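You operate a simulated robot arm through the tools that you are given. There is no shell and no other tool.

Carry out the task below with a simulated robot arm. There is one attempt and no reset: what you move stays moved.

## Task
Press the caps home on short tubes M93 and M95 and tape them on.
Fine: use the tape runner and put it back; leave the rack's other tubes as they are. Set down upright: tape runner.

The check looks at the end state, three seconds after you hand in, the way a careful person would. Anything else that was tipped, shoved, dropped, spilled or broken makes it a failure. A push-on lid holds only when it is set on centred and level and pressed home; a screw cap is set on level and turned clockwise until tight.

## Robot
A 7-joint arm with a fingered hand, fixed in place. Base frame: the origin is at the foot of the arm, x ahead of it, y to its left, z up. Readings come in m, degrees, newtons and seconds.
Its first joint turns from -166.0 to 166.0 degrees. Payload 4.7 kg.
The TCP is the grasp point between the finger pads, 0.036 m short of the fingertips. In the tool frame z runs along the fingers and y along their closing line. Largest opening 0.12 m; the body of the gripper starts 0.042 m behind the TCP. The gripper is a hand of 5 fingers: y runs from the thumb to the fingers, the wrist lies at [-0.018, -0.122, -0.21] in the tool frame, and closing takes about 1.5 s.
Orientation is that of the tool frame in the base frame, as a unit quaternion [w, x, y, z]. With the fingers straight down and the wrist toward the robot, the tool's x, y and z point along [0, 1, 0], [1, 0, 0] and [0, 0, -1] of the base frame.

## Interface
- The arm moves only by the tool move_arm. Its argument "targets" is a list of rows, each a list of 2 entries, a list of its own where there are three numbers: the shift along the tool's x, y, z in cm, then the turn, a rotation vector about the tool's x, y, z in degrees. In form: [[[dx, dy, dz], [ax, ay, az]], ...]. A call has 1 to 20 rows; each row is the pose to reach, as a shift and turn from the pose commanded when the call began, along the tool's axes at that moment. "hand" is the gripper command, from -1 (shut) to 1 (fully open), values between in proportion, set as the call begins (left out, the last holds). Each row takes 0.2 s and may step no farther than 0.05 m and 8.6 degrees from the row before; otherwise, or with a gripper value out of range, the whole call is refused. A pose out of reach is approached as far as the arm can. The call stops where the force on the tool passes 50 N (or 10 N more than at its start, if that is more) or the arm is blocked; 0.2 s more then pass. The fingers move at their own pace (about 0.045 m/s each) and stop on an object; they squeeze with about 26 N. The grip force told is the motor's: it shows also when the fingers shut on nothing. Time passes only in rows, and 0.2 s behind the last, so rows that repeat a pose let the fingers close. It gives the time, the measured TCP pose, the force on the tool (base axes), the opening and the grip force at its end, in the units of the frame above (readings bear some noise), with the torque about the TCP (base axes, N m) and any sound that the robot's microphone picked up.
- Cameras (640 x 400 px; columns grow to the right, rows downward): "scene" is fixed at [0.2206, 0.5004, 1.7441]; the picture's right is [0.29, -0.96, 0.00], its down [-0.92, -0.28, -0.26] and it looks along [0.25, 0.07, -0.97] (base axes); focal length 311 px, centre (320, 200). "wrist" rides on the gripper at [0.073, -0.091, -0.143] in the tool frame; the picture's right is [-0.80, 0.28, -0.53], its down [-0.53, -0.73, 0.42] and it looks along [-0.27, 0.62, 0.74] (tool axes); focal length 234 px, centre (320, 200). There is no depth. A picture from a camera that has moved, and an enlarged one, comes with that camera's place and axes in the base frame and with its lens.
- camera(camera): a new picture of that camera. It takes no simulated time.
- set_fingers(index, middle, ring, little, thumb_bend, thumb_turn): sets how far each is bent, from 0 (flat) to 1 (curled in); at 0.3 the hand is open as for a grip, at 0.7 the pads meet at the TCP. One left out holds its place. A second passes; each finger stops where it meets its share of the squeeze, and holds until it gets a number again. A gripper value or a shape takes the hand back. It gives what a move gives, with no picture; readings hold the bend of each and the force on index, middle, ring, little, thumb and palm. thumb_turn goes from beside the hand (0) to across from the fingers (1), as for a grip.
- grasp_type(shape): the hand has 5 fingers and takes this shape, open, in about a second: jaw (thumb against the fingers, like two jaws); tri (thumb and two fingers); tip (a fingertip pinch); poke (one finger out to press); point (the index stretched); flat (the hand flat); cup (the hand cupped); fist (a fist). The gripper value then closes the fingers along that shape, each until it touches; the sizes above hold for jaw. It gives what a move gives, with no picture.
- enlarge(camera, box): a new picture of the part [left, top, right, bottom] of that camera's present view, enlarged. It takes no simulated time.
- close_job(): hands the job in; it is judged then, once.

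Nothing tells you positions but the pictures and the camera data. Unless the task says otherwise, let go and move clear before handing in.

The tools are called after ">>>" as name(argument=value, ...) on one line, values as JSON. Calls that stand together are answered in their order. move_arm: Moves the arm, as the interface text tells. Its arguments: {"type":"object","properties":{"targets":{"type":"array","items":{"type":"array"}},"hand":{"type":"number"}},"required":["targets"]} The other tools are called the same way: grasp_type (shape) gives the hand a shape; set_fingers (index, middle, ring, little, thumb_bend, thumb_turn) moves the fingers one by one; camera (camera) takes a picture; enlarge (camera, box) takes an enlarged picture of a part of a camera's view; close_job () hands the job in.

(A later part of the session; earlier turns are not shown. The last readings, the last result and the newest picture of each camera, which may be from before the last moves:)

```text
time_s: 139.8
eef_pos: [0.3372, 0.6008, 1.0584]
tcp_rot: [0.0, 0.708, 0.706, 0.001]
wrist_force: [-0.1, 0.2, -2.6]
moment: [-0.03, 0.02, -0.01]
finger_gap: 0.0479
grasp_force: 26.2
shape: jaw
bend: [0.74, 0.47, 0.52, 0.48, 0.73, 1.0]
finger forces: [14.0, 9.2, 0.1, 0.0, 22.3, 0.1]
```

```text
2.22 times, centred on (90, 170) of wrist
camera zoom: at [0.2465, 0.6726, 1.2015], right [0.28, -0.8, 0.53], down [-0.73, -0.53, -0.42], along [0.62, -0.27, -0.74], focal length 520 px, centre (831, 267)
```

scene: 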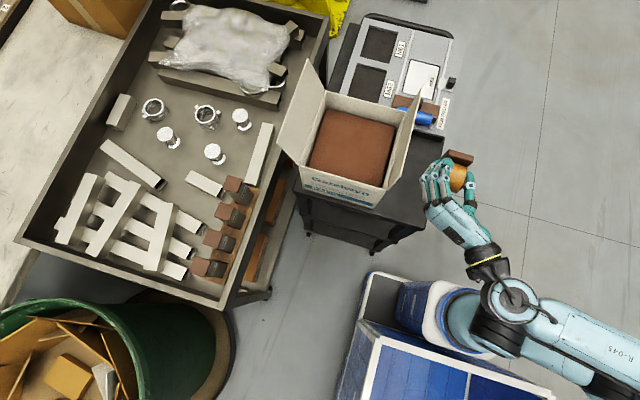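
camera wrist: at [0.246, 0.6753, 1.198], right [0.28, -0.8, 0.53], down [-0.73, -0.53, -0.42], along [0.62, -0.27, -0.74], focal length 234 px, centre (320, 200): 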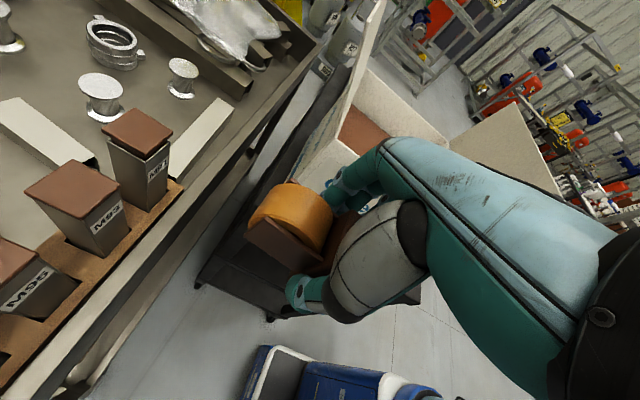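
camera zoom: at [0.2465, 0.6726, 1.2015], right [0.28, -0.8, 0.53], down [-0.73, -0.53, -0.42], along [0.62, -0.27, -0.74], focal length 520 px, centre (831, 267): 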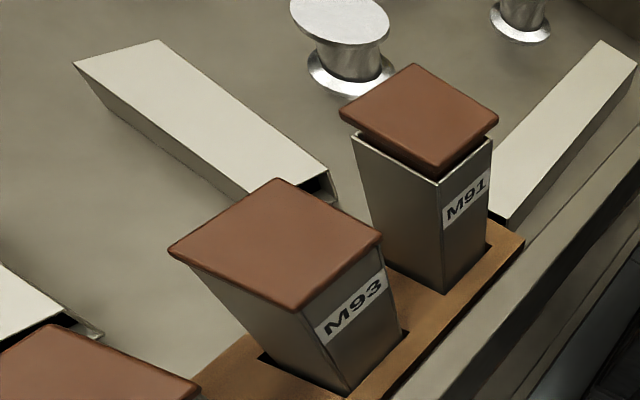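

Still nothing on M93. Next I'll use the exposed roll top itself in a full stroke along the seam, sweeping all the way across the front face at seam height.

>>> move_arm(targets=[[[4, 0.5, 3], [0, 0, 0]], [[8, 1, 6], [0, 0, 0]], [[9.4, 1, 9.6], [0, 0, 0]], [[10.7, 1, 10.2], [0, 0, 0]], [[11.2, 1, 10.2], [0, 0, 0]], [[11.5, 1, 10.2], [0, 0, 0]], [[11.5, 0.5, 10.2], [0, 0, 0]], [[11.5, 0, 10.2], [0, 0, 0]], [[11.5, -0.5, 10.2], [0, 0, 0]], [[11.5, -1, 10.2], [0, 0, 0]], [[11.5, -1.5, 10.2], [0, 0, 0]], [[11.5, -2, 10.2], [0, 0, 0]], [[11.5, -2.5, 10.2], [0, 0, 0]], [[11.5, -3, 10.2], [0, 0, 0]], [[11.5, -3.5, 10.2], [0, 0, 0]], [[11.5, -4, 10.2], [0, 0, 0]], [[11.5, -4.5, 10.2], [0, 0, 0]], [[11.5, -5, 10.2], [0, 0, 0]]])

>>> enlarge(camera="wrist", box=[160, 110, 360, 310])

>>> enlarge(camera="scene", box=[190, 160, 270, 240])

```text
refused: row 1 steps farther than a row can; nothing moved
```

```text
2.00 times, centred on (260, 210) of wrist
camera zoom: at [0.2465, 0.6726, 1.2015], right [0.28, -0.8, 0.53], down [-0.73, -0.53, -0.42], along [0.62, -0.27, -0.74], focal length 468 px, centre (440, 180)
```

zoom: 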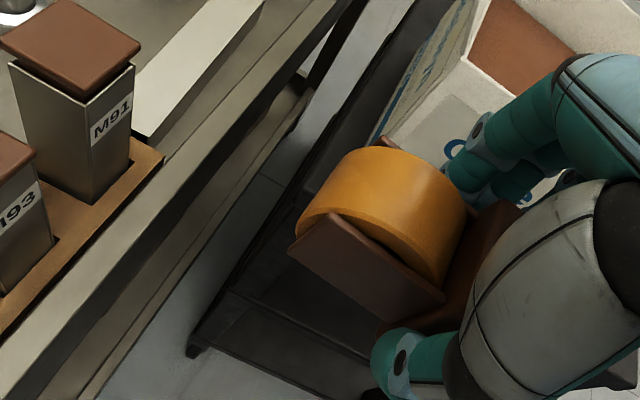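

```text
5.00 times, centred on (230, 200) of scene
camera zoom: at [0.2206, 0.5004, 1.7441], right [0.29, -0.96, 0.0], down [-0.92, -0.28, -0.26], along [0.25, 0.07, -0.97], focal length 1553 px, centre (770, 200)
```

zoom: 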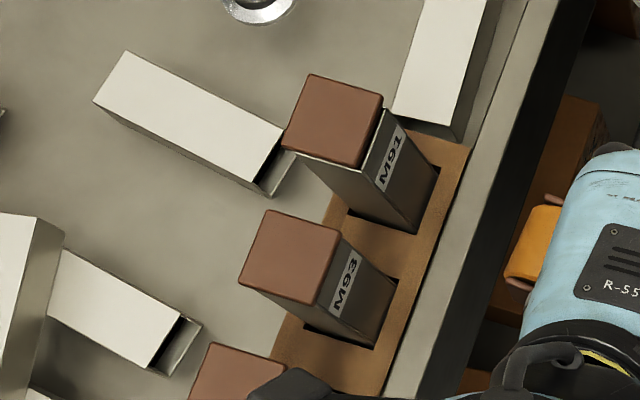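

That call was refused for step size, so nothing moved. I repeat it with smaller steps.

>>> move_arm(targets=[[[3, 0.3, 2], [0, 0, 0]], [[6, 0.6, 4.5], [0, 0, 0]], [[8, 1, 7], [0, 0, 0]], [[9.4, 1, 9.6], [0, 0, 0]], [[10.7, 1, 10.2], [0, 0, 0]], [[11.2, 1, 10.2], [0, 0, 0]], [[11.5, 1, 10.2], [0, 0, 0]], [[11.5, 0.5, 10.2], [0, 0, 0]], [[11.5, 0, 10.2], [0, 0, 0]], [[11.5, -0.5, 10.2], [0, 0, 0]], [[11.5, -1, 10.2], [0, 0, 0]], [[11.5, -1.5, 10.2], [0, 0, 0]], [[11.5, -2, 10.2], [0, 0, 0]], [[11.5, -2.5, 10.2], [0, 0, 0]], [[11.5, -3, 10.2], [0, 0, 0]], [[11.5, -3.5, 10.2], [0, 0, 0]], [[11.5, -4, 10.2], [0, 0, 0]], [[11.5, -4.5, 10.2], [0, 0, 0]], [[11.5, -5, 10.2], [0, 0, 0]]])

>>> enlarge(camera="wrist", box=[160, 110, 360, 310])

>>> move_arm(targets=[[[-1, 0, 0], [0, 0, 0]], [[-4, 0, -1], [0, 0, 0]], [[-8, 1, -3], [0, 0, 0]], [[-11.5, 3, -5], [0, 0, 0]], [[-12, 5, -8], [0, 0, 0]], [[-12, 5, -8], [0, 0, 0]]])

>>> enlarge(camera="scene", box=[190, 160, 270, 240])

```text
time_s: 143.8
eef_pos: [0.288, 0.7165, 0.9554]
tcp_rot: [0.0, 0.708, 0.706, 0.0]
wrist_force: [0.7, 0.4, -1.7]
moment: [-0.06, 0.02, 0.02]
finger_gap: 0.0481
grasp_force: 26.3
shape: jaw
bend: [0.74, 0.47, 0.52, 0.48, 0.73, 1.0]
finger forces: [14.0, 9.2, 0.0, 0.1, 22.2, 0.0]
```

```text
2.00 times, centred on (260, 210) of wrist
camera zoom: at [0.196, 0.7888, 1.0986], right [0.28, -0.8, 0.53], down [-0.73, -0.53, -0.42], along [0.62, -0.27, -0.74], focal length 468 px, centre (440, 180)
```

zoom: 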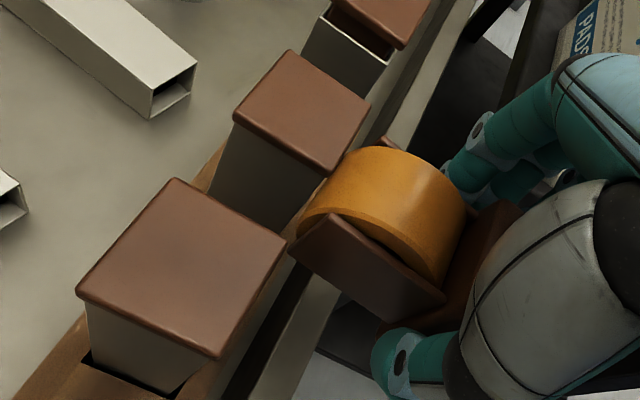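

```text
time_s: 145.2
eef_pos: [0.3372, 0.5948, 1.0348]
tcp_rot: [0.0, 0.708, 0.707, 0.0]
wrist_force: [0.0, -0.8, -1.9]
moment: [-0.03, 0.0, 0.04]
finger_gap: 0.0476
grasp_force: 26.1
shape: jaw
bend: [0.74, 0.47, 0.52, 0.48, 0.73, 1.0]
finger forces: [13.9, 9.2, 0.1, 0.1, 22.3, 0.1]
```

```text
5.00 times, centred on (230, 200) of scene
camera zoom: at [0.2206, 0.5004, 1.7441], right [0.29, -0.96, 0.0], down [-0.92, -0.28, -0.26], along [0.25, 0.07, -0.97], focal length 1553 px, centre (770, 200)
```

zoom: 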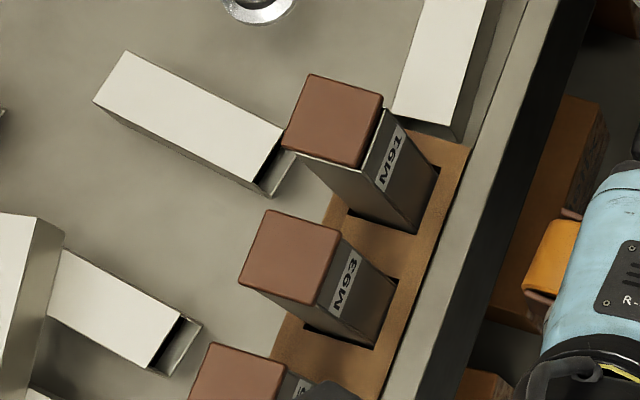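

A stroke along the seam with the roll also lays nothing. The remaining idea is that the flat base is the shoe that lays the tape and the cheeks are the handle, so I'll take it back to the cart, lay it down and regrip it upright.

>>> move_arm(targets=[[[0, -1.8, -4], [0, 0, 0]], [[0.4, -3.7, -8.3], [0, 0, 0]]])

>>> move_arm(targets=[[[-2.66, 0, 0], [0, 0, -7.5]], [[-5.3, 0, 0], [0, 0, -15]], [[-8, 0, 0], [0, 0, -22.5]], [[-10.6, 0, 0], [0, 0, -30]], [[-13.3, 0, 0], [0, 0, -37.5]], [[-16, 0, 0], [0, 0, -45]], [[-18.6, 0, 0], [0, 0, -52.5]], [[-21.3, 0, 0], [0, 0, -60]], [[-23.9, 0, 0], [0, 0, -67.5]], [[-26.6, 0, 0], [0, 0, -75]], [[-29.3, 0, 0], [0, 0, -82.5]], [[-31.9, 0, 0], [0, 0, -90]]])

>>> move_arm(targets=[[[-2.5, -1, 0], [0, 0, 0]], [[-6.5, -1, 0], [0, 0, 0]], [[-11, -1, 0], [0, 0, 0]], [[-15.5, -1, 0], [0, 0, 0]], [[-20, -1, 0], [0, 0, 0]], [[-24, -1, 1], [0, 0, 0]], [[-27.5, -0.5, 3.5], [0, 0, 0]], [[-30, 0.5, 7.5], [0, 0, 0]], [[-31, 2, 11], [0, 0, 0]], [[-31, 2, 14.5], [0, 0, 0]], [[-31, 2, 14.5], [0, 0, 0]]])

>>> enlarge(camera="wrist", box=[210, 150, 410, 340])

>>> enlarge(camera="scene", box=[370, 110, 490, 230])

```text
time_s: 145.8
eef_pos: [0.3013, 0.5995, 1.1186]
tcp_rot: [0.001, 0.707, 0.707, 0.0]
wrist_force: [-0.2, 0.3, -2.2]
moment: [-0.09, 0.0, 0.02]
finger_gap: 0.0479
grasp_force: 26.1
shape: jaw
bend: [0.74, 0.47, 0.52, 0.48, 0.73, 1.0]
finger forces: [14.1, 9.2, 0.0, 0.0, 22.1, 0.1]
```

```text
time_s: 148.4
eef_pos: [0.299, 0.2818, 1.1159]
tcp_rot: [-0.001, 0.0, 1.0, 0.0]
wrist_force: [0.1, -0.6, -2.3]
moment: [-0.03, -0.04, 0.0]
finger_gap: 0.0481
grasp_force: 26.5
shape: jaw
bend: [0.74, 0.47, 0.52, 0.48, 0.73, 1.0]
finger forces: [14.0, 9.0, 0.1, 0.0, 22.0, 0.0]
```

```text
time_s: 150.8
eef_pos: [0.6087, 0.3017, 0.9726]
tcp_rot: [0.0, 0.0, 1.0, 0.0]
wrist_force: [0.8, 0.1, -2.8]
moment: [0.01, -0.06, -0.01]
finger_gap: 0.0479
grasp_force: 26.2
shape: jaw
bend: [0.74, 0.47, 0.52, 0.48, 0.73, 1.0]
finger forces: [14.1, 9.1, 0.1, 0.0, 22.0, 0.0]
```

```text
2.11 times, centred on (310, 245) of wrist
camera zoom: at [0.5367, 0.2099, 1.1168], right [0.8, 0.28, 0.53], down [0.53, -0.73, -0.42], along [0.27, 0.62, -0.74], focal length 493 px, centre (341, 105)
```

zoom: 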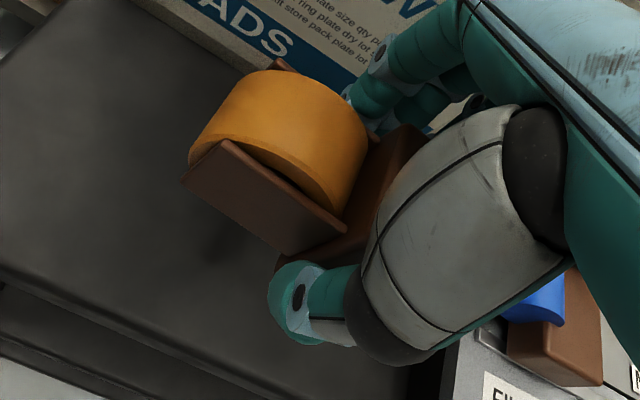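

```text
3.33 times, centred on (430, 170) of scene
camera zoom: at [0.2206, 0.5004, 1.7441], right [0.29, -0.96, 0.0], down [-0.92, -0.28, -0.26], along [0.25, 0.07, -0.97], focal length 1035 px, centre (-47, 300)
```

zoom: 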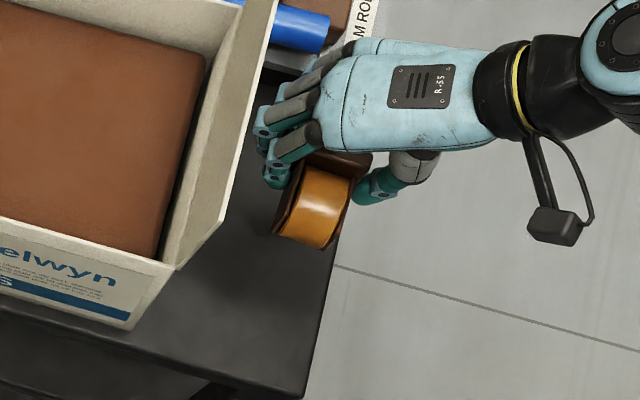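

The runner has pitched a few degrees in the grip from the pressing. I'll compensate with a small tilt and lower it gently until it touches the cart.

>>> move_arm(targets=[[[0, 0, 1.5], [0, -3, 0]], [[0, 0, 3.5], [0, -6, 0]], [[0, 0, 5.5], [0, -6, 0]], [[0, 0, 6.2], [0, -6, 0]], [[0, 0, 6.4], [0, -6, 0]], [[0, 0, 6.6], [0, -6, 0]]])

>>> enlarge(camera="wrist", box=[210, 150, 410, 340])

```text
time_s: 152.2
eef_pos: [0.6098, 0.3011, 0.9062]
tcp_rot: [0.052, 0.0, 0.999, 0.001]
wrist_force: [0.0, 0.1, -2.0]
moment: [0.0, -0.05, -0.01]
finger_gap: 0.0481
grasp_force: 25.8
shape: jaw
bend: [0.74, 0.47, 0.52, 0.48, 0.73, 1.0]
finger forces: [14.1, 9.1, 0.0, 0.0, 22.0, 0.0]
```

```text
2.11 times, centred on (310, 245) of wrist
camera zoom: at [0.5221, 0.2094, 1.0422], right [0.74, 0.28, 0.61], down [0.57, -0.73, -0.37], along [0.34, 0.62, -0.71], focal length 493 px, centre (341, 105)
```

zoom: 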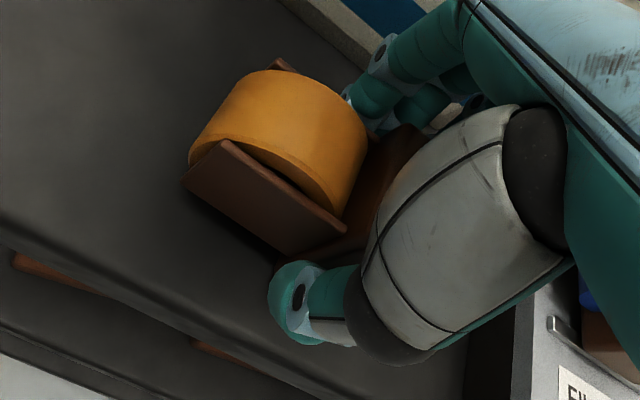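

>>> move_arm(targets=[[[-0.01, 0, 0.1], [0, 0, 0]], [[-0.02, 0, 0.2], [0, 0, 0]], [[-0.03, 0, 0.3], [0, 0, 0]], [[-0.04, 0, 0.4], [0, 0, 0]], [[-0.04, 0, 0.4], [0, 0, 0]]])

```text
time_s: 153.4
eef_pos: [0.6109, 0.3007, 0.9021]
tcp_rot: [0.053, 0.0, 0.999, 0.0]
wrist_force: [-0.9, -0.1, -0.6]
moment: [0.0, -0.05, 0.04]
finger_gap: 0.048
grasp_force: 26.2
shape: jaw
bend: [0.74, 0.47, 0.52, 0.48, 0.73, 1.0]
finger forces: [14.1, 9.2, 0.0, 0.0, 22.4, 0.1]
```

>>> move_arm(targets=[[[-0.01, 0, 0.1], [0, 0, 0]], [[-0.01, 0, 0.15], [0, 0, 0]], [[-0.01, 0, 0.15], [0, 0, 0]]])

>>> move_arm(targets=[[[0, 0, 0], [0, 0, 0]], [[0, 0, 0], [0, 0, 0]], [[0, 0, 0], [0, 0, 0]], [[0, 0, 0], [0, 0, 0]], [[0, 0, 0], [0, 0, 0]], [[0, 0, 0], [0, 0, 0]]], hand=0.42)

>>> enlarge(camera="wrist", box=[210, 150, 410, 340])

>>> enlarge(camera="scene", box=[370, 110, 490, 230])

```text
time_s: 154.2
eef_pos: [0.6115, 0.3009, 0.9013]
tcp_rot: [0.053, 0.001, 0.999, 0.0]
wrist_force: [-1.2, -2.7, 6.3]
moment: [0.14, -0.04, 0.0]
finger_gap: 0.048
grasp_force: 26.5
shape: jaw
bend: [0.74, 0.47, 0.52, 0.48, 0.73, 1.0]
finger forces: [14.2, 9.1, 0.0, 0.1, 24.3, 0.0]
```

```text
time_s: 155.6
eef_pos: [0.6108, 0.3011, 0.9019]
tcp_rot: [0.053, 0.001, 0.999, 0.0]
wrist_force: [0.2, -0.1, 0.3]
moment: [0.03, -0.01, 0.02]
finger_gap: 0.0847
grasp_force: 0.0
shape: jaw
bend: [0.27, 0.37, 0.35, 0.35, 0.59, 0.99]
finger forces: [0.0, 0.0, 0.0, 0.0, 0.1, 0.0]
```

```text
2.11 times, centred on (310, 245) of wrist
camera zoom: at [0.5237, 0.2094, 1.0372], right [0.74, 0.28, 0.61], down [0.57, -0.73, -0.37], along [0.34, 0.62, -0.71], focal length 493 px, centre (341, 105)
```

zoom: 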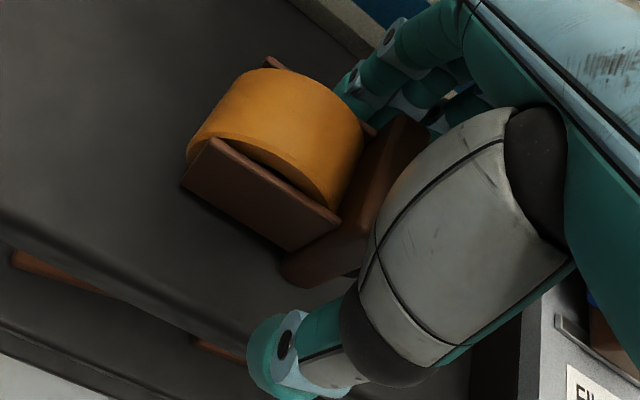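

```text
3.33 times, centred on (430, 170) of scene
camera zoom: at [0.2206, 0.5004, 1.7441], right [0.29, -0.96, 0.0], down [-0.92, -0.28, -0.26], along [0.25, 0.07, -0.97], focal length 1035 px, centre (-47, 300)
```

zoom: 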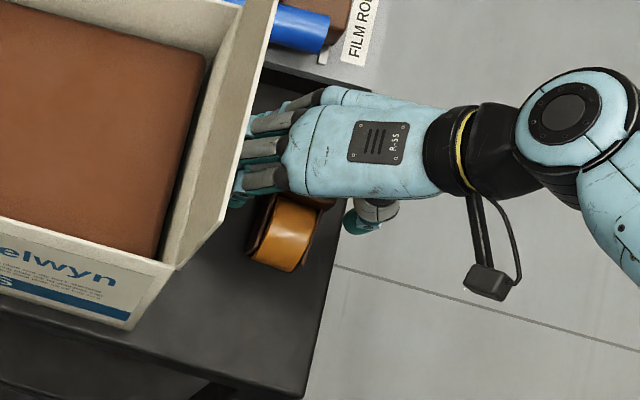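

The runner is lying on the cart again. I lift clear, turn the hand horizontal and come in from the front to take the cheeks.

>>> move_arm(targets=[[[-0.42, 0, -3.98], [0, 0, 0]], [[-0.84, 0, -7.96], [0, 0, 0]], [[-1.25, 0, -11.9], [0, 3, 0]], [[-1.67, 0, -15.9], [0, 6, 0]], [[-1.67, 0, -15.9], [0, 6, 0]]])

>>> enlarge(camera="wrist", box=[200, 170, 360, 330])

>>> move_arm(targets=[[[1.5, 0, 0], [0, -8, 0]], [[3, 0.1, 0], [0, -16, 0]], [[4.5, 0.1, 0], [0, -24, 0]], [[6, 0.2, 0], [0, -32, 0]], [[7.5, 0.2, 0], [0, -40, 0]], [[9, 0.3, 0], [0, -48, 0]], [[10.5, 0.3, 0], [0, -56, 0]], [[12, 0.3, 0], [0, -64, 0]], [[13.5, 0.3, 0], [0, -72, 0]], [[15, 0.3, 0], [0, -80, 0]], [[16.6, 0.3, 0], [0, -88, 0]], [[16.6, 0.3, 0], [0, -88, 0]]])

>>> camera(camera="wrist")

>>> enlarge(camera="scene", box=[370, 110, 490, 230])

```text
time_s: 156.8
eef_pos: [0.6089, 0.3018, 1.0602]
tcp_rot: [0.0, 0.001, 1.0, 0.0]
wrist_force: [0.1, 0.5, -0.7]
moment: [-0.01, -0.01, 0.03]
finger_gap: 0.085
grasp_force: 0.0
shape: jaw
bend: [0.27, 0.37, 0.35, 0.35, 0.59, 0.99]
finger forces: [0.0, 0.1, 0.0, 0.0, 0.0, 0.0]
```

```text
2.50 times, centred on (280, 250) of wrist
camera zoom: at [0.5366, 0.2102, 1.206], right [0.8, 0.28, 0.52], down [0.53, -0.73, -0.42], along [0.27, 0.62, -0.74], focal length 585 px, centre (420, 75)
```

zoom: 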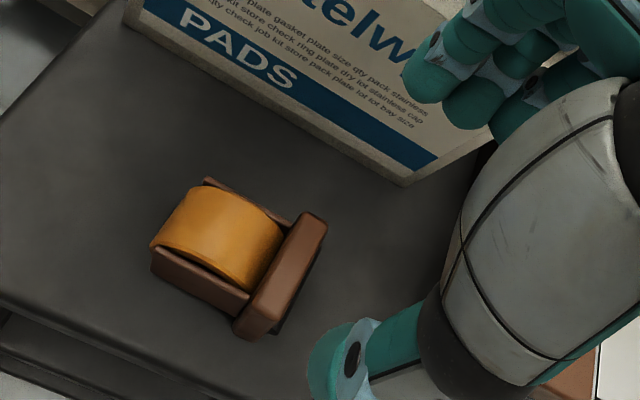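

```text
time_s: 159.4
eef_pos: [0.4446, 0.3036, 1.062]
tcp_rot: [0.695, -0.001, 0.719, 0.0]
wrist_force: [-0.7, -0.3, -0.1]
moment: [-0.01, 0.01, -0.01]
finger_gap: 0.0846
grasp_force: 0.0
shape: jaw
bend: [0.27, 0.37, 0.35, 0.35, 0.59, 0.99]
finger forces: [0.0, 0.0, 0.0, 0.0, 0.0, 0.0]
```

```text
taken
camera wrist: at [0.2985, 0.2118, 0.9943], right [-0.5, 0.28, 0.82], down [0.44, -0.73, 0.52], along [0.75, 0.62, 0.24], focal length 234 px, centre (320, 200)
```

wrist: 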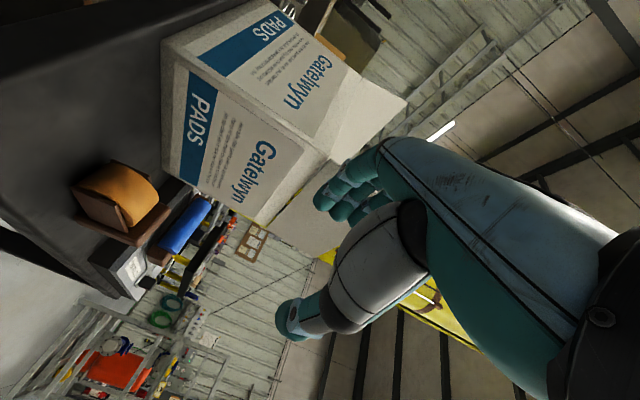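

```text
3.33 times, centred on (430, 170) of scene
camera zoom: at [0.2206, 0.5004, 1.7441], right [0.29, -0.96, 0.0], down [-0.92, -0.28, -0.26], along [0.25, 0.07, -0.97], focal length 1035 px, centre (-47, 300)
```

zoom: 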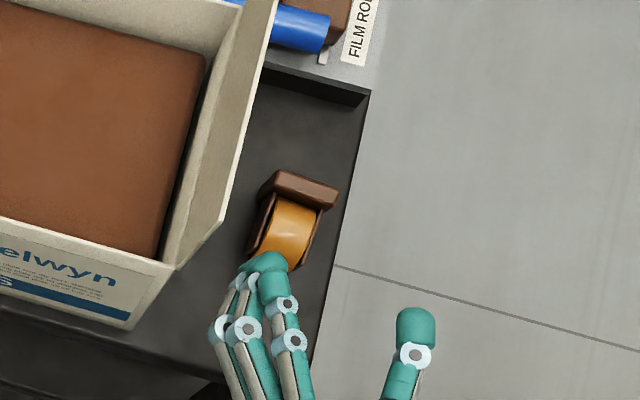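

The runner lies at nearly the same place (base near x 0.611, y 0.300, with about 5° of yaw). I'll follow my release path in reverse to bring the open fingers around the cheeks.

>>> move_arm(targets=[[[4, 0, 0], [0, 0, 0]], [[8, -0.1, 0], [0, 0, 0]], [[12, -0.2, 0], [0, 0, 0]], [[16, -0.2, 1], [0, 0, 0]], [[16.9, -0.2, 4], [0, 0, 0]], [[16.9, -0.2, 7], [0, 0, 0]], [[16.9, -0.2, 10], [0, 0, 0]], [[16.9, -0.2, 12.6], [0, 0, 0]], [[16.9, -0.2, 12.6], [0, 0, 0]]])

>>> enlarge(camera="scene", box=[380, 120, 480, 220])

>>> enlarge(camera="wrist", box=[180, 130, 360, 330])

```text
time_s: 161.4
eef_pos: [0.5662, 0.3023, 0.8886]
tcp_rot: [0.694, 0.0, 0.72, 0.0]
wrist_force: [0.7, -0.1, 0.4]
moment: [0.01, -0.02, -0.03]
finger_gap: 0.0847
grasp_force: 0.0
shape: jaw
bend: [0.27, 0.37, 0.35, 0.35, 0.59, 0.99]
finger forces: [0.0, 0.1, 0.0, 0.0, 0.0, 0.0]
```

```text
4.00 times, centred on (430, 170) of scene
camera zoom: at [0.2206, 0.5004, 1.7441], right [0.29, -0.96, 0.0], down [-0.92, -0.28, -0.26], along [0.25, 0.07, -0.97], focal length 1242 px, centre (-120, 320)
```

zoom: 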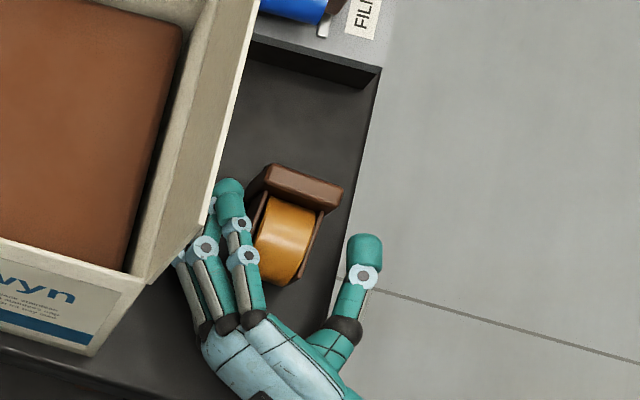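

```text
2.00 times, centred on (270, 230) of wrist
camera zoom: at [0.4205, 0.21, 0.8215], right [-0.5, 0.28, 0.82], down [0.44, -0.73, 0.52], along [0.75, 0.62, 0.24], focal length 468 px, centre (420, 140)
```

zoom: 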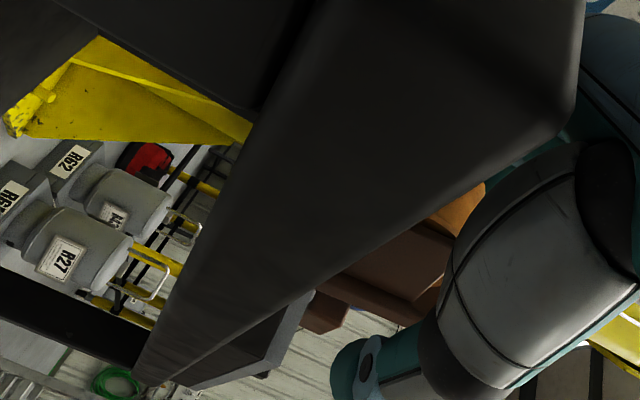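

The fingers are around the cheeks as at release. I close the grip.

>>> move_arm(targets=[[[0, 0, 0], [0, 0, 0]], [[0, 0, 0], [0, 0, 0]], [[0, 0, 0], [0, 0, 0]], [[0, 0, 0], [0, 0, 0]], [[0, 0, 0], [0, 0, 0]], [[0, 0, 0], [0, 0, 0]], [[0, 0, 0], [0, 0, 0]], [[0, 0, 0], [0, 0, 0]]], hand=-1)

>>> enlarge(camera="scene", box=[380, 120, 480, 220])

```text
time_s: 163.2
eef_pos: [0.5649, 0.3013, 0.888]
tcp_rot: [0.695, 0.0, 0.719, 0.0]
wrist_force: [0.2, -0.6, 0.2]
moment: [0.0, -0.01, -0.03]
finger_gap: 0.0412
grasp_force: 26.2
shape: jaw
bend: [0.74, 0.51, 0.55, 0.51, 0.74, 1.0]
finger forces: [13.6, 7.9, 0.0, 0.1, 22.2, 0.1]
```

```text
4.00 times, centred on (430, 170) of scene
camera zoom: at [0.2206, 0.5004, 1.7441], right [0.29, -0.96, 0.0], down [-0.92, -0.28, -0.26], along [0.25, 0.07, -0.97], focal length 1242 px, centre (-120, 320)
```

zoom: 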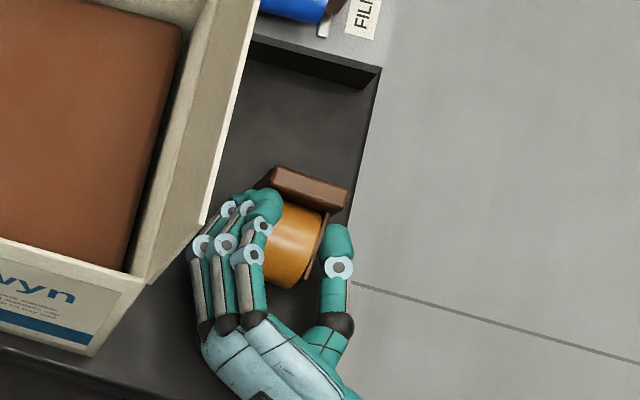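

Gripped by the cheeks as in the first grip. I lift and turn the hand back to vertical so the runner comes upright.

>>> move_arm(targets=[[[-2, 0, 0], [0, 0, 0]], [[-5, 0, -1], [0, 0, 0]], [[-9, 0, -2], [0, 0, 0]], [[-13, 0, -3], [0, 0, 0]], [[-17, 0, -4], [0, 0, 0]]])

>>> move_arm(targets=[[[0, 0, 0], [0, 8, 0]], [[0, 0, 0], [0, 16, 0]], [[0, 0, 0], [0, 24, 0]], [[0, 0, 0], [0, 32, 0]], [[0, 0, 0], [0, 40, 0]], [[0, 0, 0], [0, 48, 0]], [[0, 0, 0], [0, 56, 0]], [[0, 0, 0], [0, 64, 0]], [[0, 0, 0], [0, 72, 0]], [[0, 0, 0], [0, 80, 0]], [[0, 0, 0], [0, 88, 0]], [[0, 0, 0], [0, 88, 0]]])

>>> enlarge(camera="wrist", box=[210, 150, 410, 340])

>>> enlarge(camera="scene", box=[370, 110, 490, 230])

```text
time_s: 164.4
eef_pos: [0.5302, 0.3007, 1.0586]
tcp_rot: [0.694, 0.0, 0.72, -0.001]
wrist_force: [0.3, -0.7, -2.3]
moment: [0.01, 0.03, -0.01]
finger_gap: 0.0412
grasp_force: 25.8
shape: jaw
bend: [0.74, 0.51, 0.55, 0.51, 0.74, 1.0]
finger forces: [14.6, 7.7, 0.0, 0.1, 22.4, 0.1]
```

```text
time_s: 167.0
eef_pos: [0.5302, 0.3028, 1.0594]
tcp_rot: [-0.001, 0.0, 1.0, 0.001]
wrist_force: [-0.6, 0.6, -2.6]
moment: [-0.01, -0.02, -0.02]
finger_gap: 0.0411
grasp_force: 25.7
shape: jaw
bend: [0.74, 0.51, 0.55, 0.51, 0.74, 1.0]
finger forces: [14.1, 7.9, 0.0, 0.0, 21.9, 0.1]
```

```text
2.11 times, centred on (310, 245) of wrist
camera zoom: at [0.4584, 0.2102, 1.2036], right [0.8, 0.28, 0.52], down [0.53, -0.73, -0.43], along [0.27, 0.62, -0.74], focal length 493 px, centre (341, 105)
```

zoom: 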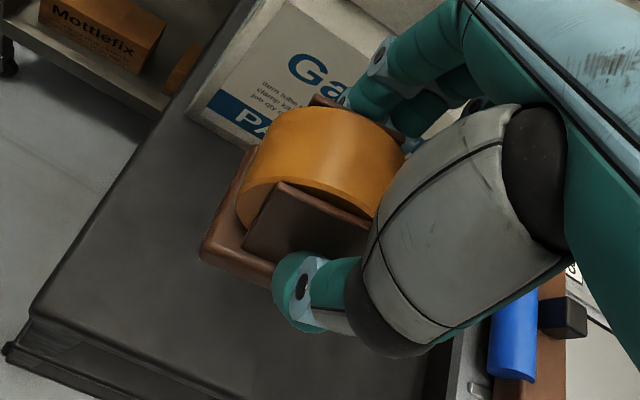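

```text
3.33 times, centred on (430, 170) of scene
camera zoom: at [0.2206, 0.5004, 1.7441], right [0.29, -0.96, 0.0], down [-0.92, -0.28, -0.26], along [0.25, 0.07, -0.97], focal length 1035 px, centre (-47, 300)
```

zoom: 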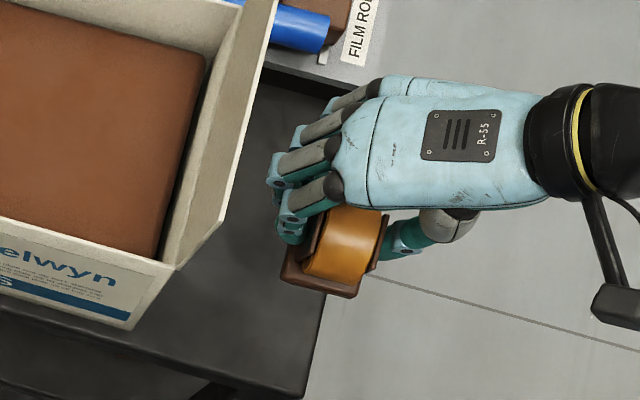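

The runner is upright again in the hand, leaning a few degrees. I carry it back to the tubes to try its base as the working shoe.

>>> move_arm(targets=[[[3.5, -0.8, -2.5], [0, 0, 0]], [[7.5, -1.6, -4.5], [0, 0, 0]], [[12, -2.3, -5.8], [0, 0, 0]], [[16.5, -2.3, -5.8], [0, 0, 0]], [[20.5, -2.3, -5.8], [0, 0, 0]], [[23, -2.3, -5.8], [0, 0, 0]]])

>>> move_arm(targets=[[[0, 2.7, 0], [0, 0, 7.5]], [[0, 5.4, 0], [0, 0, 15]], [[0, 8.1, 0], [0, 0, 22.5]], [[0, 10.8, 0], [0, 0, 30]], [[0, 13.5, 0], [0, 0, 37.5]], [[0, 16.2, 0], [0, 0, 45]], [[0, 18.9, 0], [0, 0, 52.5]], [[0, 21.6, 0], [0, 0, 60]], [[0, 24.3, 0], [0, 0, 67.5]], [[0, 27, 0], [0, 0, 75]], [[0, 29.7, 0], [0, 0, 82.5]], [[0, 32, 0], [0, 0, 90]], [[0, 32, 0], [0, 0, 90]]])

>>> move_arm(targets=[[[4, 0.5, 1], [0, 3, 0]], [[8, 1, 2], [0, 6, 0]], [[12, 1.7, 3], [0, 9, 0]], [[16, 1.7, 4.5], [0, 9, 0]], [[18.5, 1.7, 6.5], [0, 9, 0]], [[18.5, 1.7, 7.7], [0, 9, 0]], [[18.5, 1.7, 7.7], [0, 9, 0]]])

>>> enlarge(camera="wrist", box=[160, 110, 360, 310])

>>> enlarge(camera="scene", box=[170, 150, 320, 300])

```text
time_s: 168.4
eef_pos: [0.3, 0.2793, 1.1157]
tcp_rot: [0.0, 0.001, 1.0, 0.0]
wrist_force: [0.2, 0.0, -1.9]
moment: [-0.02, 0.01, -0.02]
finger_gap: 0.0408
grasp_force: 26.3
shape: jaw
bend: [0.74, 0.51, 0.55, 0.51, 0.74, 1.0]
finger forces: [14.1, 8.0, 0.0, 0.0, 21.8, 0.0]
```

```text
time_s: 171.2
eef_pos: [0.3004, 0.5988, 1.1174]
tcp_rot: [0.0, 0.708, 0.707, -0.001]
wrist_force: [0.0, -1.0, -2.2]
moment: [0.01, 0.01, -0.01]
finger_gap: 0.0408
grasp_force: 25.6
shape: jaw
bend: [0.74, 0.51, 0.55, 0.51, 0.74, 1.0]
finger forces: [14.1, 8.1, 0.1, 0.1, 22.0, 0.0]
```

```text
time_s: 172.8
eef_pos: [0.3167, 0.7855, 1.0404]
tcp_rot: [-0.056, 0.705, 0.705, 0.055]
wrist_force: [0.7, -0.5, -1.0]
moment: [0.01, 0.01, -0.01]
finger_gap: 0.0406
grasp_force: 25.8
shape: jaw
bend: [0.74, 0.51, 0.55, 0.51, 0.74, 1.0]
finger forces: [14.2, 8.2, 0.1, 0.1, 22.0, 0.0]
```

```text
2.00 times, centred on (260, 210) of wrist
camera zoom: at [0.2256, 0.8345, 1.1942], right [0.28, -0.88, 0.39], down [-0.73, -0.46, -0.5], along [0.62, -0.15, -0.77], focal length 468 px, centre (440, 180)
```

zoom: 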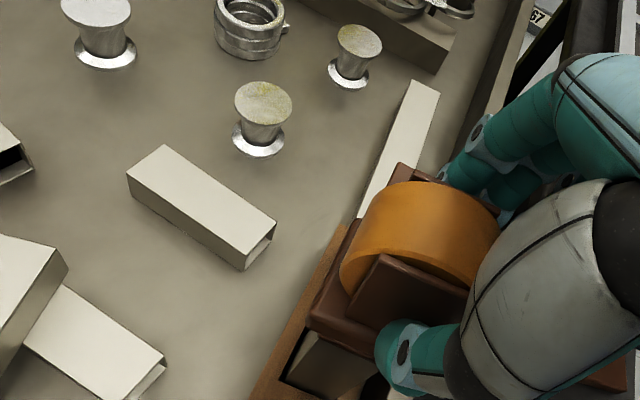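

```text
2.67 times, centred on (245, 225) of scene
camera zoom: at [0.2206, 0.5004, 1.7441], right [0.29, -0.96, 0.0], down [-0.92, -0.28, -0.26], along [0.25, 0.07, -0.97], focal length 828 px, centre (520, 133)
```

zoom: 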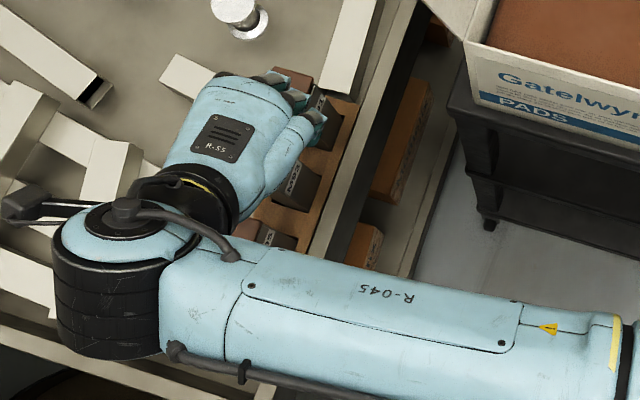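

The runner's base is level above M93's cap. I lower it to contact and press lightly.

>>> move_arm(targets=[[[-0.19, 0, 1.19], [0, 0, 0]], [[-0.37, 0, 2.37], [0, 0, 0]], [[-0.5, 0, 3.16], [0, 0, 0]], [[-0.53, 0, 3.36], [0, 0, 0]], [[-0.56, 0, 3.56], [0, 0, 0]], [[-0.59, 0, 3.75], [0, 0, 0]], [[-0.59, 0, 3.75], [0, 0, 0]]])

>>> enlarge(camera="wrist", box=[160, 110, 360, 310])

```text
time_s: 174.4
eef_pos: [0.3168, 0.7836, 1.004]
tcp_rot: [-0.057, 0.706, 0.704, 0.057]
wrist_force: [-1.8, -2.8, 26.0]
moment: [0.05, -0.26, 0.01]
finger_gap: 0.0419
grasp_force: 26.1
shape: jaw
bend: [0.74, 0.51, 0.55, 0.51, 0.74, 1.0]
finger forces: [15.7, 9.8, 0.0, 0.0, 27.8, 0.1]
```

```text
2.00 times, centred on (260, 210) of wrist
camera zoom: at [0.226, 0.8319, 1.1592], right [0.28, -0.88, 0.39], down [-0.73, -0.46, -0.51], along [0.62, -0.14, -0.77], focal length 468 px, centre (440, 180)
```

zoom: 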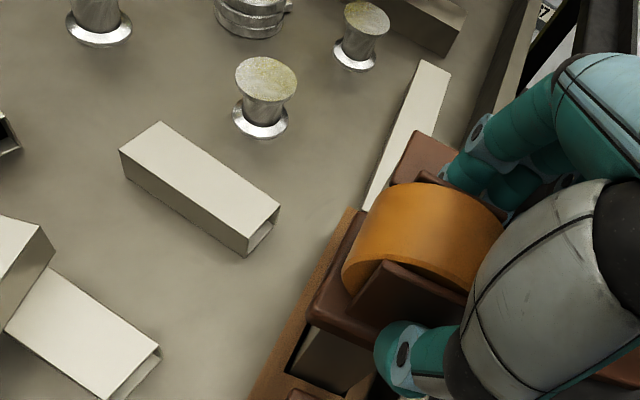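

Firm contact (about 28 N). I ease off to a lighter pressure and draw the shoe toward me across the cap.

>>> move_arm(targets=[[[0.02, 0, -0.1], [0, 0, 0]], [[0.03, 0, -0.18], [0, 0, 0]], [[0.03, 0, -0.18], [0, 0, 0]]])

>>> move_arm(targets=[[[-0.3, 0, -0.05], [0, 0, 0]], [[-0.6, 0, -0.1], [0, 0, 0]], [[-0.9, 0, -0.14], [0, 0, 0]], [[-1.2, 0, -0.19], [0, 0, 0]], [[-1.5, 0, -0.24], [0, 0, 0]], [[-1.8, 0, -0.28], [0, 0, 0]]])

>>> enlarge(camera="wrist", box=[160, 110, 360, 310])

```text
time_s: 175.2
eef_pos: [0.3176, 0.7837, 1.0046]
tcp_rot: [-0.056, 0.705, 0.705, 0.056]
wrist_force: [-2.2, -3.3, 25.1]
moment: [0.05, -0.18, 0.02]
finger_gap: 0.0421
grasp_force: 25.9
shape: jaw
bend: [0.74, 0.51, 0.55, 0.51, 0.74, 1.0]
finger forces: [15.6, 9.7, 0.1, 0.1, 27.7, 0.0]
```

```text
time_s: 176.6
eef_pos: [0.3183, 0.7648, 1.0047]
tcp_rot: [-0.056, 0.705, 0.705, 0.056]
wrist_force: [-3.0, 1.1, 26.2]
moment: [0.32, 0.03, 0.13]
finger_gap: 0.0429
grasp_force: 25.9
shape: jaw
bend: [0.74, 0.51, 0.55, 0.51, 0.74, 1.0]
finger forces: [16.6, 7.9, 0.0, 0.0, 28.1, 0.0]
```

```text
2.00 times, centred on (260, 210) of wrist
camera zoom: at [0.2268, 0.8138, 1.1584], right [0.28, -0.88, 0.39], down [-0.73, -0.46, -0.5], along [0.62, -0.15, -0.77], focal length 468 px, centre (440, 180)
```

zoom: 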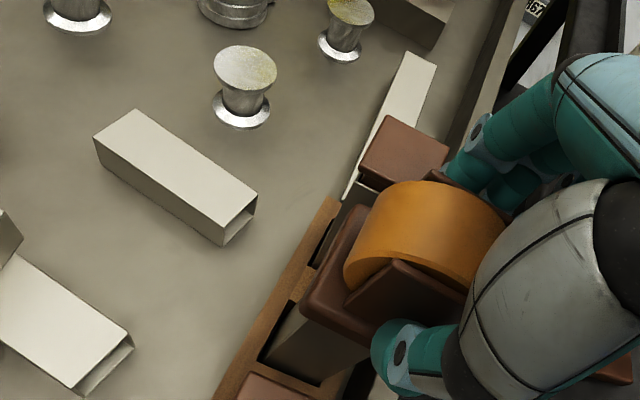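

>>> move_arm(targets=[[[0.3, 0, 0.05], [0, 0, 0]], [[0.6, 0, 0.1], [0, 0, 0]], [[0.9, 0, 0.14], [0, 0, 0]], [[1.0, 0, -0.2], [0, 0, 0]], [[1.15, 0, -1.2], [0, 0, 0]], [[1.6, 0, -4], [0, 0, 0]], [[1.6, 0, -4], [0, 0, 0]]])

>>> enlarge(camera="wrist", box=[160, 110, 360, 310])

>>> move_arm(targets=[[[-3, 0, -1], [0, 0, 0]], [[-7, 0, -2], [0, 0, 0]], [[-11, 0, -3], [0, 0, 0]], [[-15, 0, -3], [0, 0, 0]], [[-18, 0, -3], [0, 0, 0]], [[-18, 0, -3], [0, 0, 0]]])

>>> enlarge(camera="scene", box=[190, 160, 270, 240])

>>> camera(camera="wrist")

```text
time_s: 178.2
eef_pos: [0.3188, 0.7765, 1.0435]
tcp_rot: [-0.056, 0.706, 0.704, 0.054]
wrist_force: [1.0, -0.3, -1.8]
moment: [0.01, -0.01, 0.01]
finger_gap: 0.042
grasp_force: 26.1
shape: jaw
bend: [0.74, 0.51, 0.55, 0.51, 0.74, 1.0]
finger forces: [13.7, 8.4, 0.0, 0.0, 22.1, 0.0]
```

```text
2.00 times, centred on (260, 210) of wrist
camera zoom: at [0.2281, 0.825, 1.1979], right [0.28, -0.88, 0.39], down [-0.73, -0.46, -0.5], along [0.62, -0.15, -0.77], focal length 468 px, centre (440, 180)
```

zoom: 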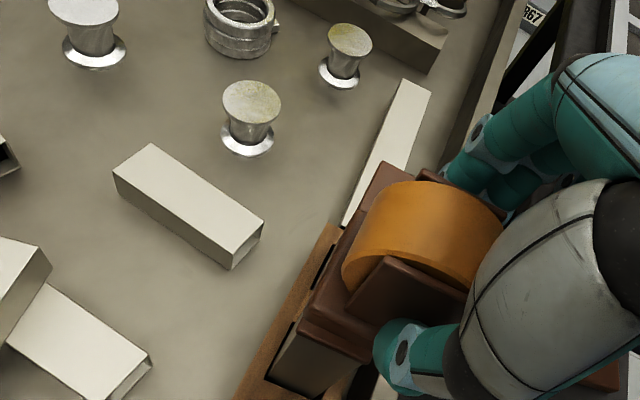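

```text
time_s: 179.6
eef_pos: [0.3184, 0.5912, 1.0482]
tcp_rot: [-0.055, 0.705, 0.705, 0.056]
wrist_force: [-0.3, -0.5, -2.2]
moment: [0.0, 0.0, 0.0]
finger_gap: 0.0419
grasp_force: 26.2
shape: jaw
bend: [0.74, 0.51, 0.55, 0.51, 0.74, 1.0]
finger forces: [13.6, 8.4, 0.1, 0.1, 22.3, 0.1]
```

```text
5.00 times, centred on (230, 200) of scene
camera zoom: at [0.2206, 0.5004, 1.7441], right [0.29, -0.96, 0.0], down [-0.92, -0.28, -0.26], along [0.25, 0.07, -0.97], focal length 1553 px, centre (770, 200)
```

zoom: 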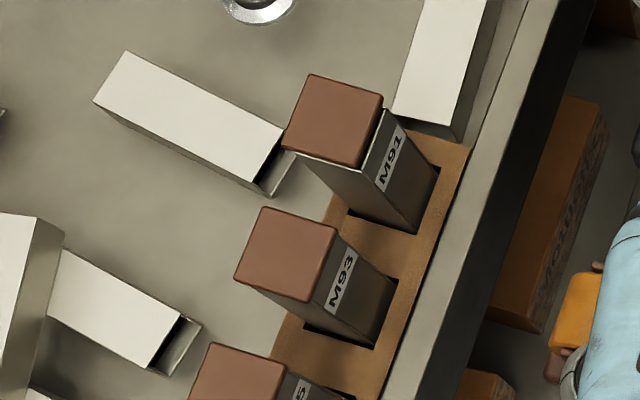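

```text
taken
camera wrist: at [0.228, 0.6402, 1.2019], right [0.28, -0.88, 0.39], down [-0.73, -0.46, -0.5], along [0.62, -0.15, -0.77], focal length 234 px, centre (320, 200)
```

wrist: 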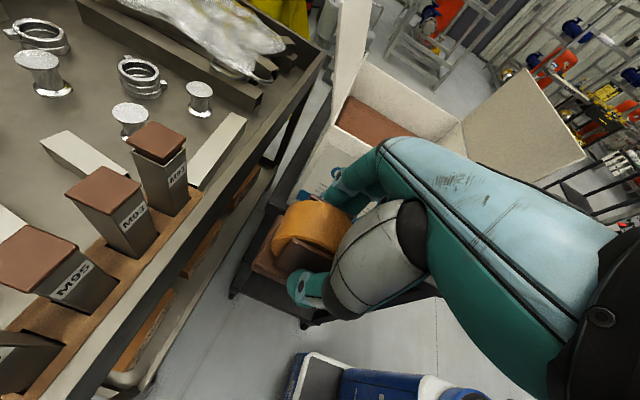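

The base does not lay tape either, and M93 still stands upright with its cap flush. The untested case is the roll itself with real pressure, so I'll back off to open space and turn the hand so the exposed side of the roll faces down and can be pressed on the cap from above.

>>> move_arm(targets=[[[-3, -0.5, -2], [0, -3, 0]], [[-7, -1, -4], [0, -6, 0]], [[-11, -1.7, -6.5], [0, -9, 0]], [[-15, -1.7, -8], [0, -9, 0]], [[-18, -1.7, -9], [0, -9, 0]]])

>>> move_arm(targets=[[[0, 0, 0], [0, 0, -8]], [[0, 0, 0], [0, 0, -16]], [[0, 0, 0], [0, 0, -24]], [[0, 0, 0], [0, 0, -32]], [[0, 0, 0], [0, 0, -40]], [[0, 0, 0], [0, 0, -48]], [[0, 0, 0], [0, 0, -56]], [[0, 0, 0], [0, 0, -64]], [[0, 0, 0], [0, 0, -72]], [[0, 0, 0], [0, 0, -80]], [[0, 0, 0], [0, 0, -88]], [[0, 0, 0], [0, 0, -96]], [[0, 0, 0], [0, 0, -104]], [[0, 0, 0], [0, 0, -112]], [[0, 0, 0], [0, 0, -120]]])

>>> camera(camera="scene")

```text
time_s: 180.8
eef_pos: [0.3014, 0.3997, 1.1102]
tcp_rot: [0.0, 0.707, 0.707, -0.001]
wrist_force: [-1.5, -0.1, -3.0]
moment: [-0.05, 0.0, -0.02]
finger_gap: 0.0419
grasp_force: 25.9
shape: jaw
bend: [0.74, 0.51, 0.55, 0.51, 0.74, 1.0]
finger forces: [13.8, 8.5, 0.1, 0.0, 22.1, 0.0]
```

```text
time_s: 184.0
eef_pos: [0.3012, 0.4023, 1.1105]
tcp_rot: [-0.001, -0.26, 0.966, 0.001]
wrist_force: [0.2, -0.1, -2.6]
moment: [0.0, -0.03, -0.01]
finger_gap: 0.0419
grasp_force: 26.3
shape: jaw
bend: [0.74, 0.51, 0.55, 0.51, 0.74, 1.0]
finger forces: [13.7, 8.5, 0.1, 0.0, 22.0, 0.1]
```

```text
taken
```

scene: 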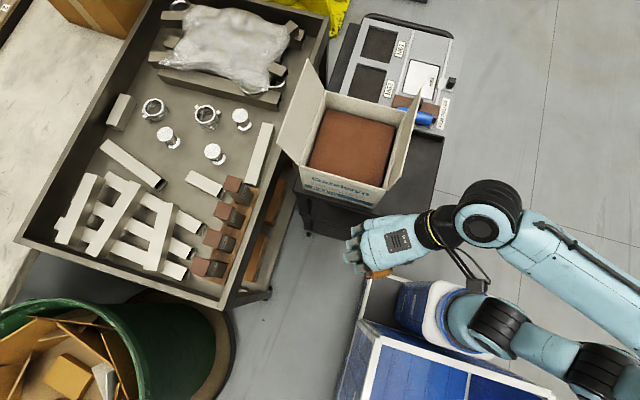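

The orientation is reachable so far. I now pitch the hand up to horizontal while moving away from the robot's body.

>>> move_arm(targets=[[[-0.56, 0.64, 0], [0, -8, 0]], [[-1.12, 1.28, 0], [0, -16, 0]], [[-1.68, 1.92, 0], [0, -24, 0]], [[-2.24, 2.55, 0], [0, -32, 0]], [[-2.8, 3.19, 0], [0, -40, 0]], [[-3.37, 3.83, 0], [0, -48, 0]], [[-3.93, 4.47, 0], [0, -56, 0]], [[-4.49, 5.1, 0], [0, -64, 0]], [[-5.05, 5.75, 0], [0, -72, 0]], [[-5.6, 6.38, 0], [0, -80, 0]], [[-6.2, 7, 0], [0, -88, 0]], [[-6.73, 7.66, 0], [0, -96, 0]], [[-6.73, 7.66, 0], [0, -96, 0]]])

>>> camera(camera="scene")

>>> camera(camera="wrist")

```text
time_s: 186.8
eef_pos: [0.3205, 0.5004, 1.1079]
tcp_rot: [0.718, -0.172, 0.646, 0.192]
wrist_force: [-0.2, -0.2, -2.7]
moment: [-0.05, 0.06, 0.01]
finger_gap: 0.0417
grasp_force: 25.6
shape: jaw
bend: [0.74, 0.51, 0.55, 0.51, 0.75, 1.0]
finger forces: [14.0, 8.0, 0.0, 0.0, 22.1, 0.0]
```

```text
taken
```

scene: 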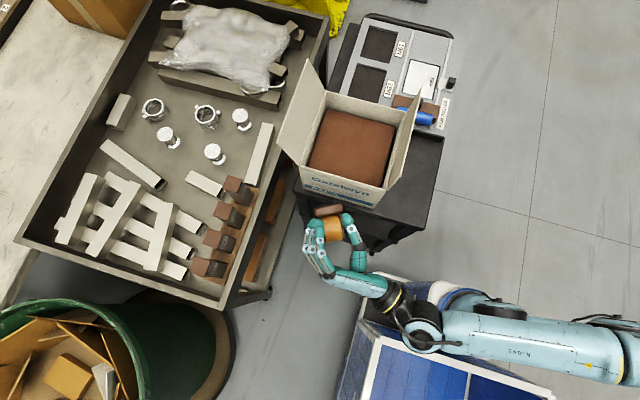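

```text
taken
camera wrist: at [0.2499, 0.3544, 1.0221], right [-0.67, -0.06, 0.74], down [0.68, -0.45, 0.57], along [0.3, 0.89, 0.34], focal length 234 px, centre (320, 200)
```

wrist: 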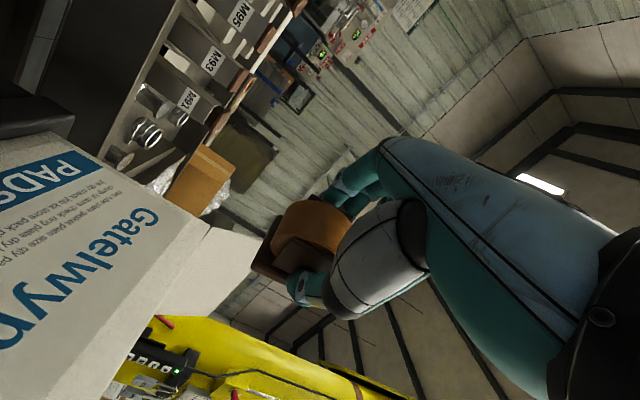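

That pose works. I rotate the hand about the vertical so it points at the tubes and move to a standoff in front of M93.

>>> move_arm(targets=[[[0.11, 2.18, 1.02], [-7.96, 0, 0.84]], [[0.22, 4.36, 2.04], [-15.9, 0, 1.68]], [[0.33, 6.54, 3.06], [-23.9, 0, 2.52]], [[0.43, 8.72, 4.08], [-31.8, 0, 3.36]], [[0.54, 10.9, 5.1], [-39.8, 0, 4.2]], [[0.54, 10.9, 5.1], [-39.8, 0, 4.2]]])

>>> camera(camera="scene")

>>> camera(camera="wrist")

```text
time_s: 188.2
eef_pos: [0.1684, 0.5157, 1.1301]
tcp_rot: [0.625, -0.362, 0.571, 0.388]
wrist_force: [0.0, -0.4, -1.6]
moment: [-0.04, 0.04, 0.01]
finger_gap: 0.0412
grasp_force: 26.0
shape: jaw
bend: [0.74, 0.51, 0.55, 0.51, 0.75, 1.0]
finger forces: [14.8, 8.4, 0.1, 0.0, 23.1, 0.1]
out of reach, approached as far as the arm can: row 3, 4, 5, 6
```

```text
taken
```

scene: 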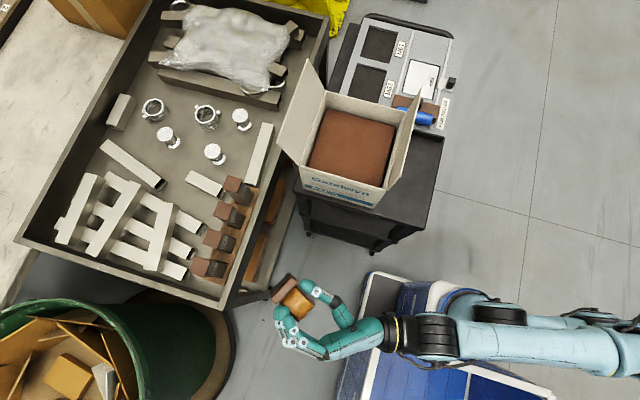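

```text
taken
camera wrist: at [0.1929, 0.3529, 1.0471], right [-0.51, -0.41, 0.75], down [0.82, 0.03, 0.57], along [-0.25, 0.91, 0.32], focal length 234 px, centre (320, 200)
```

wrist: 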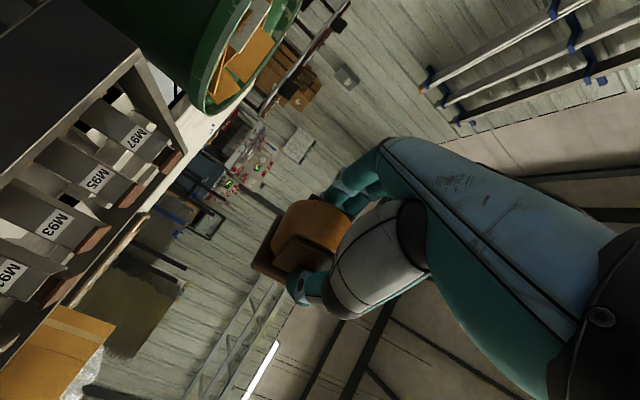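

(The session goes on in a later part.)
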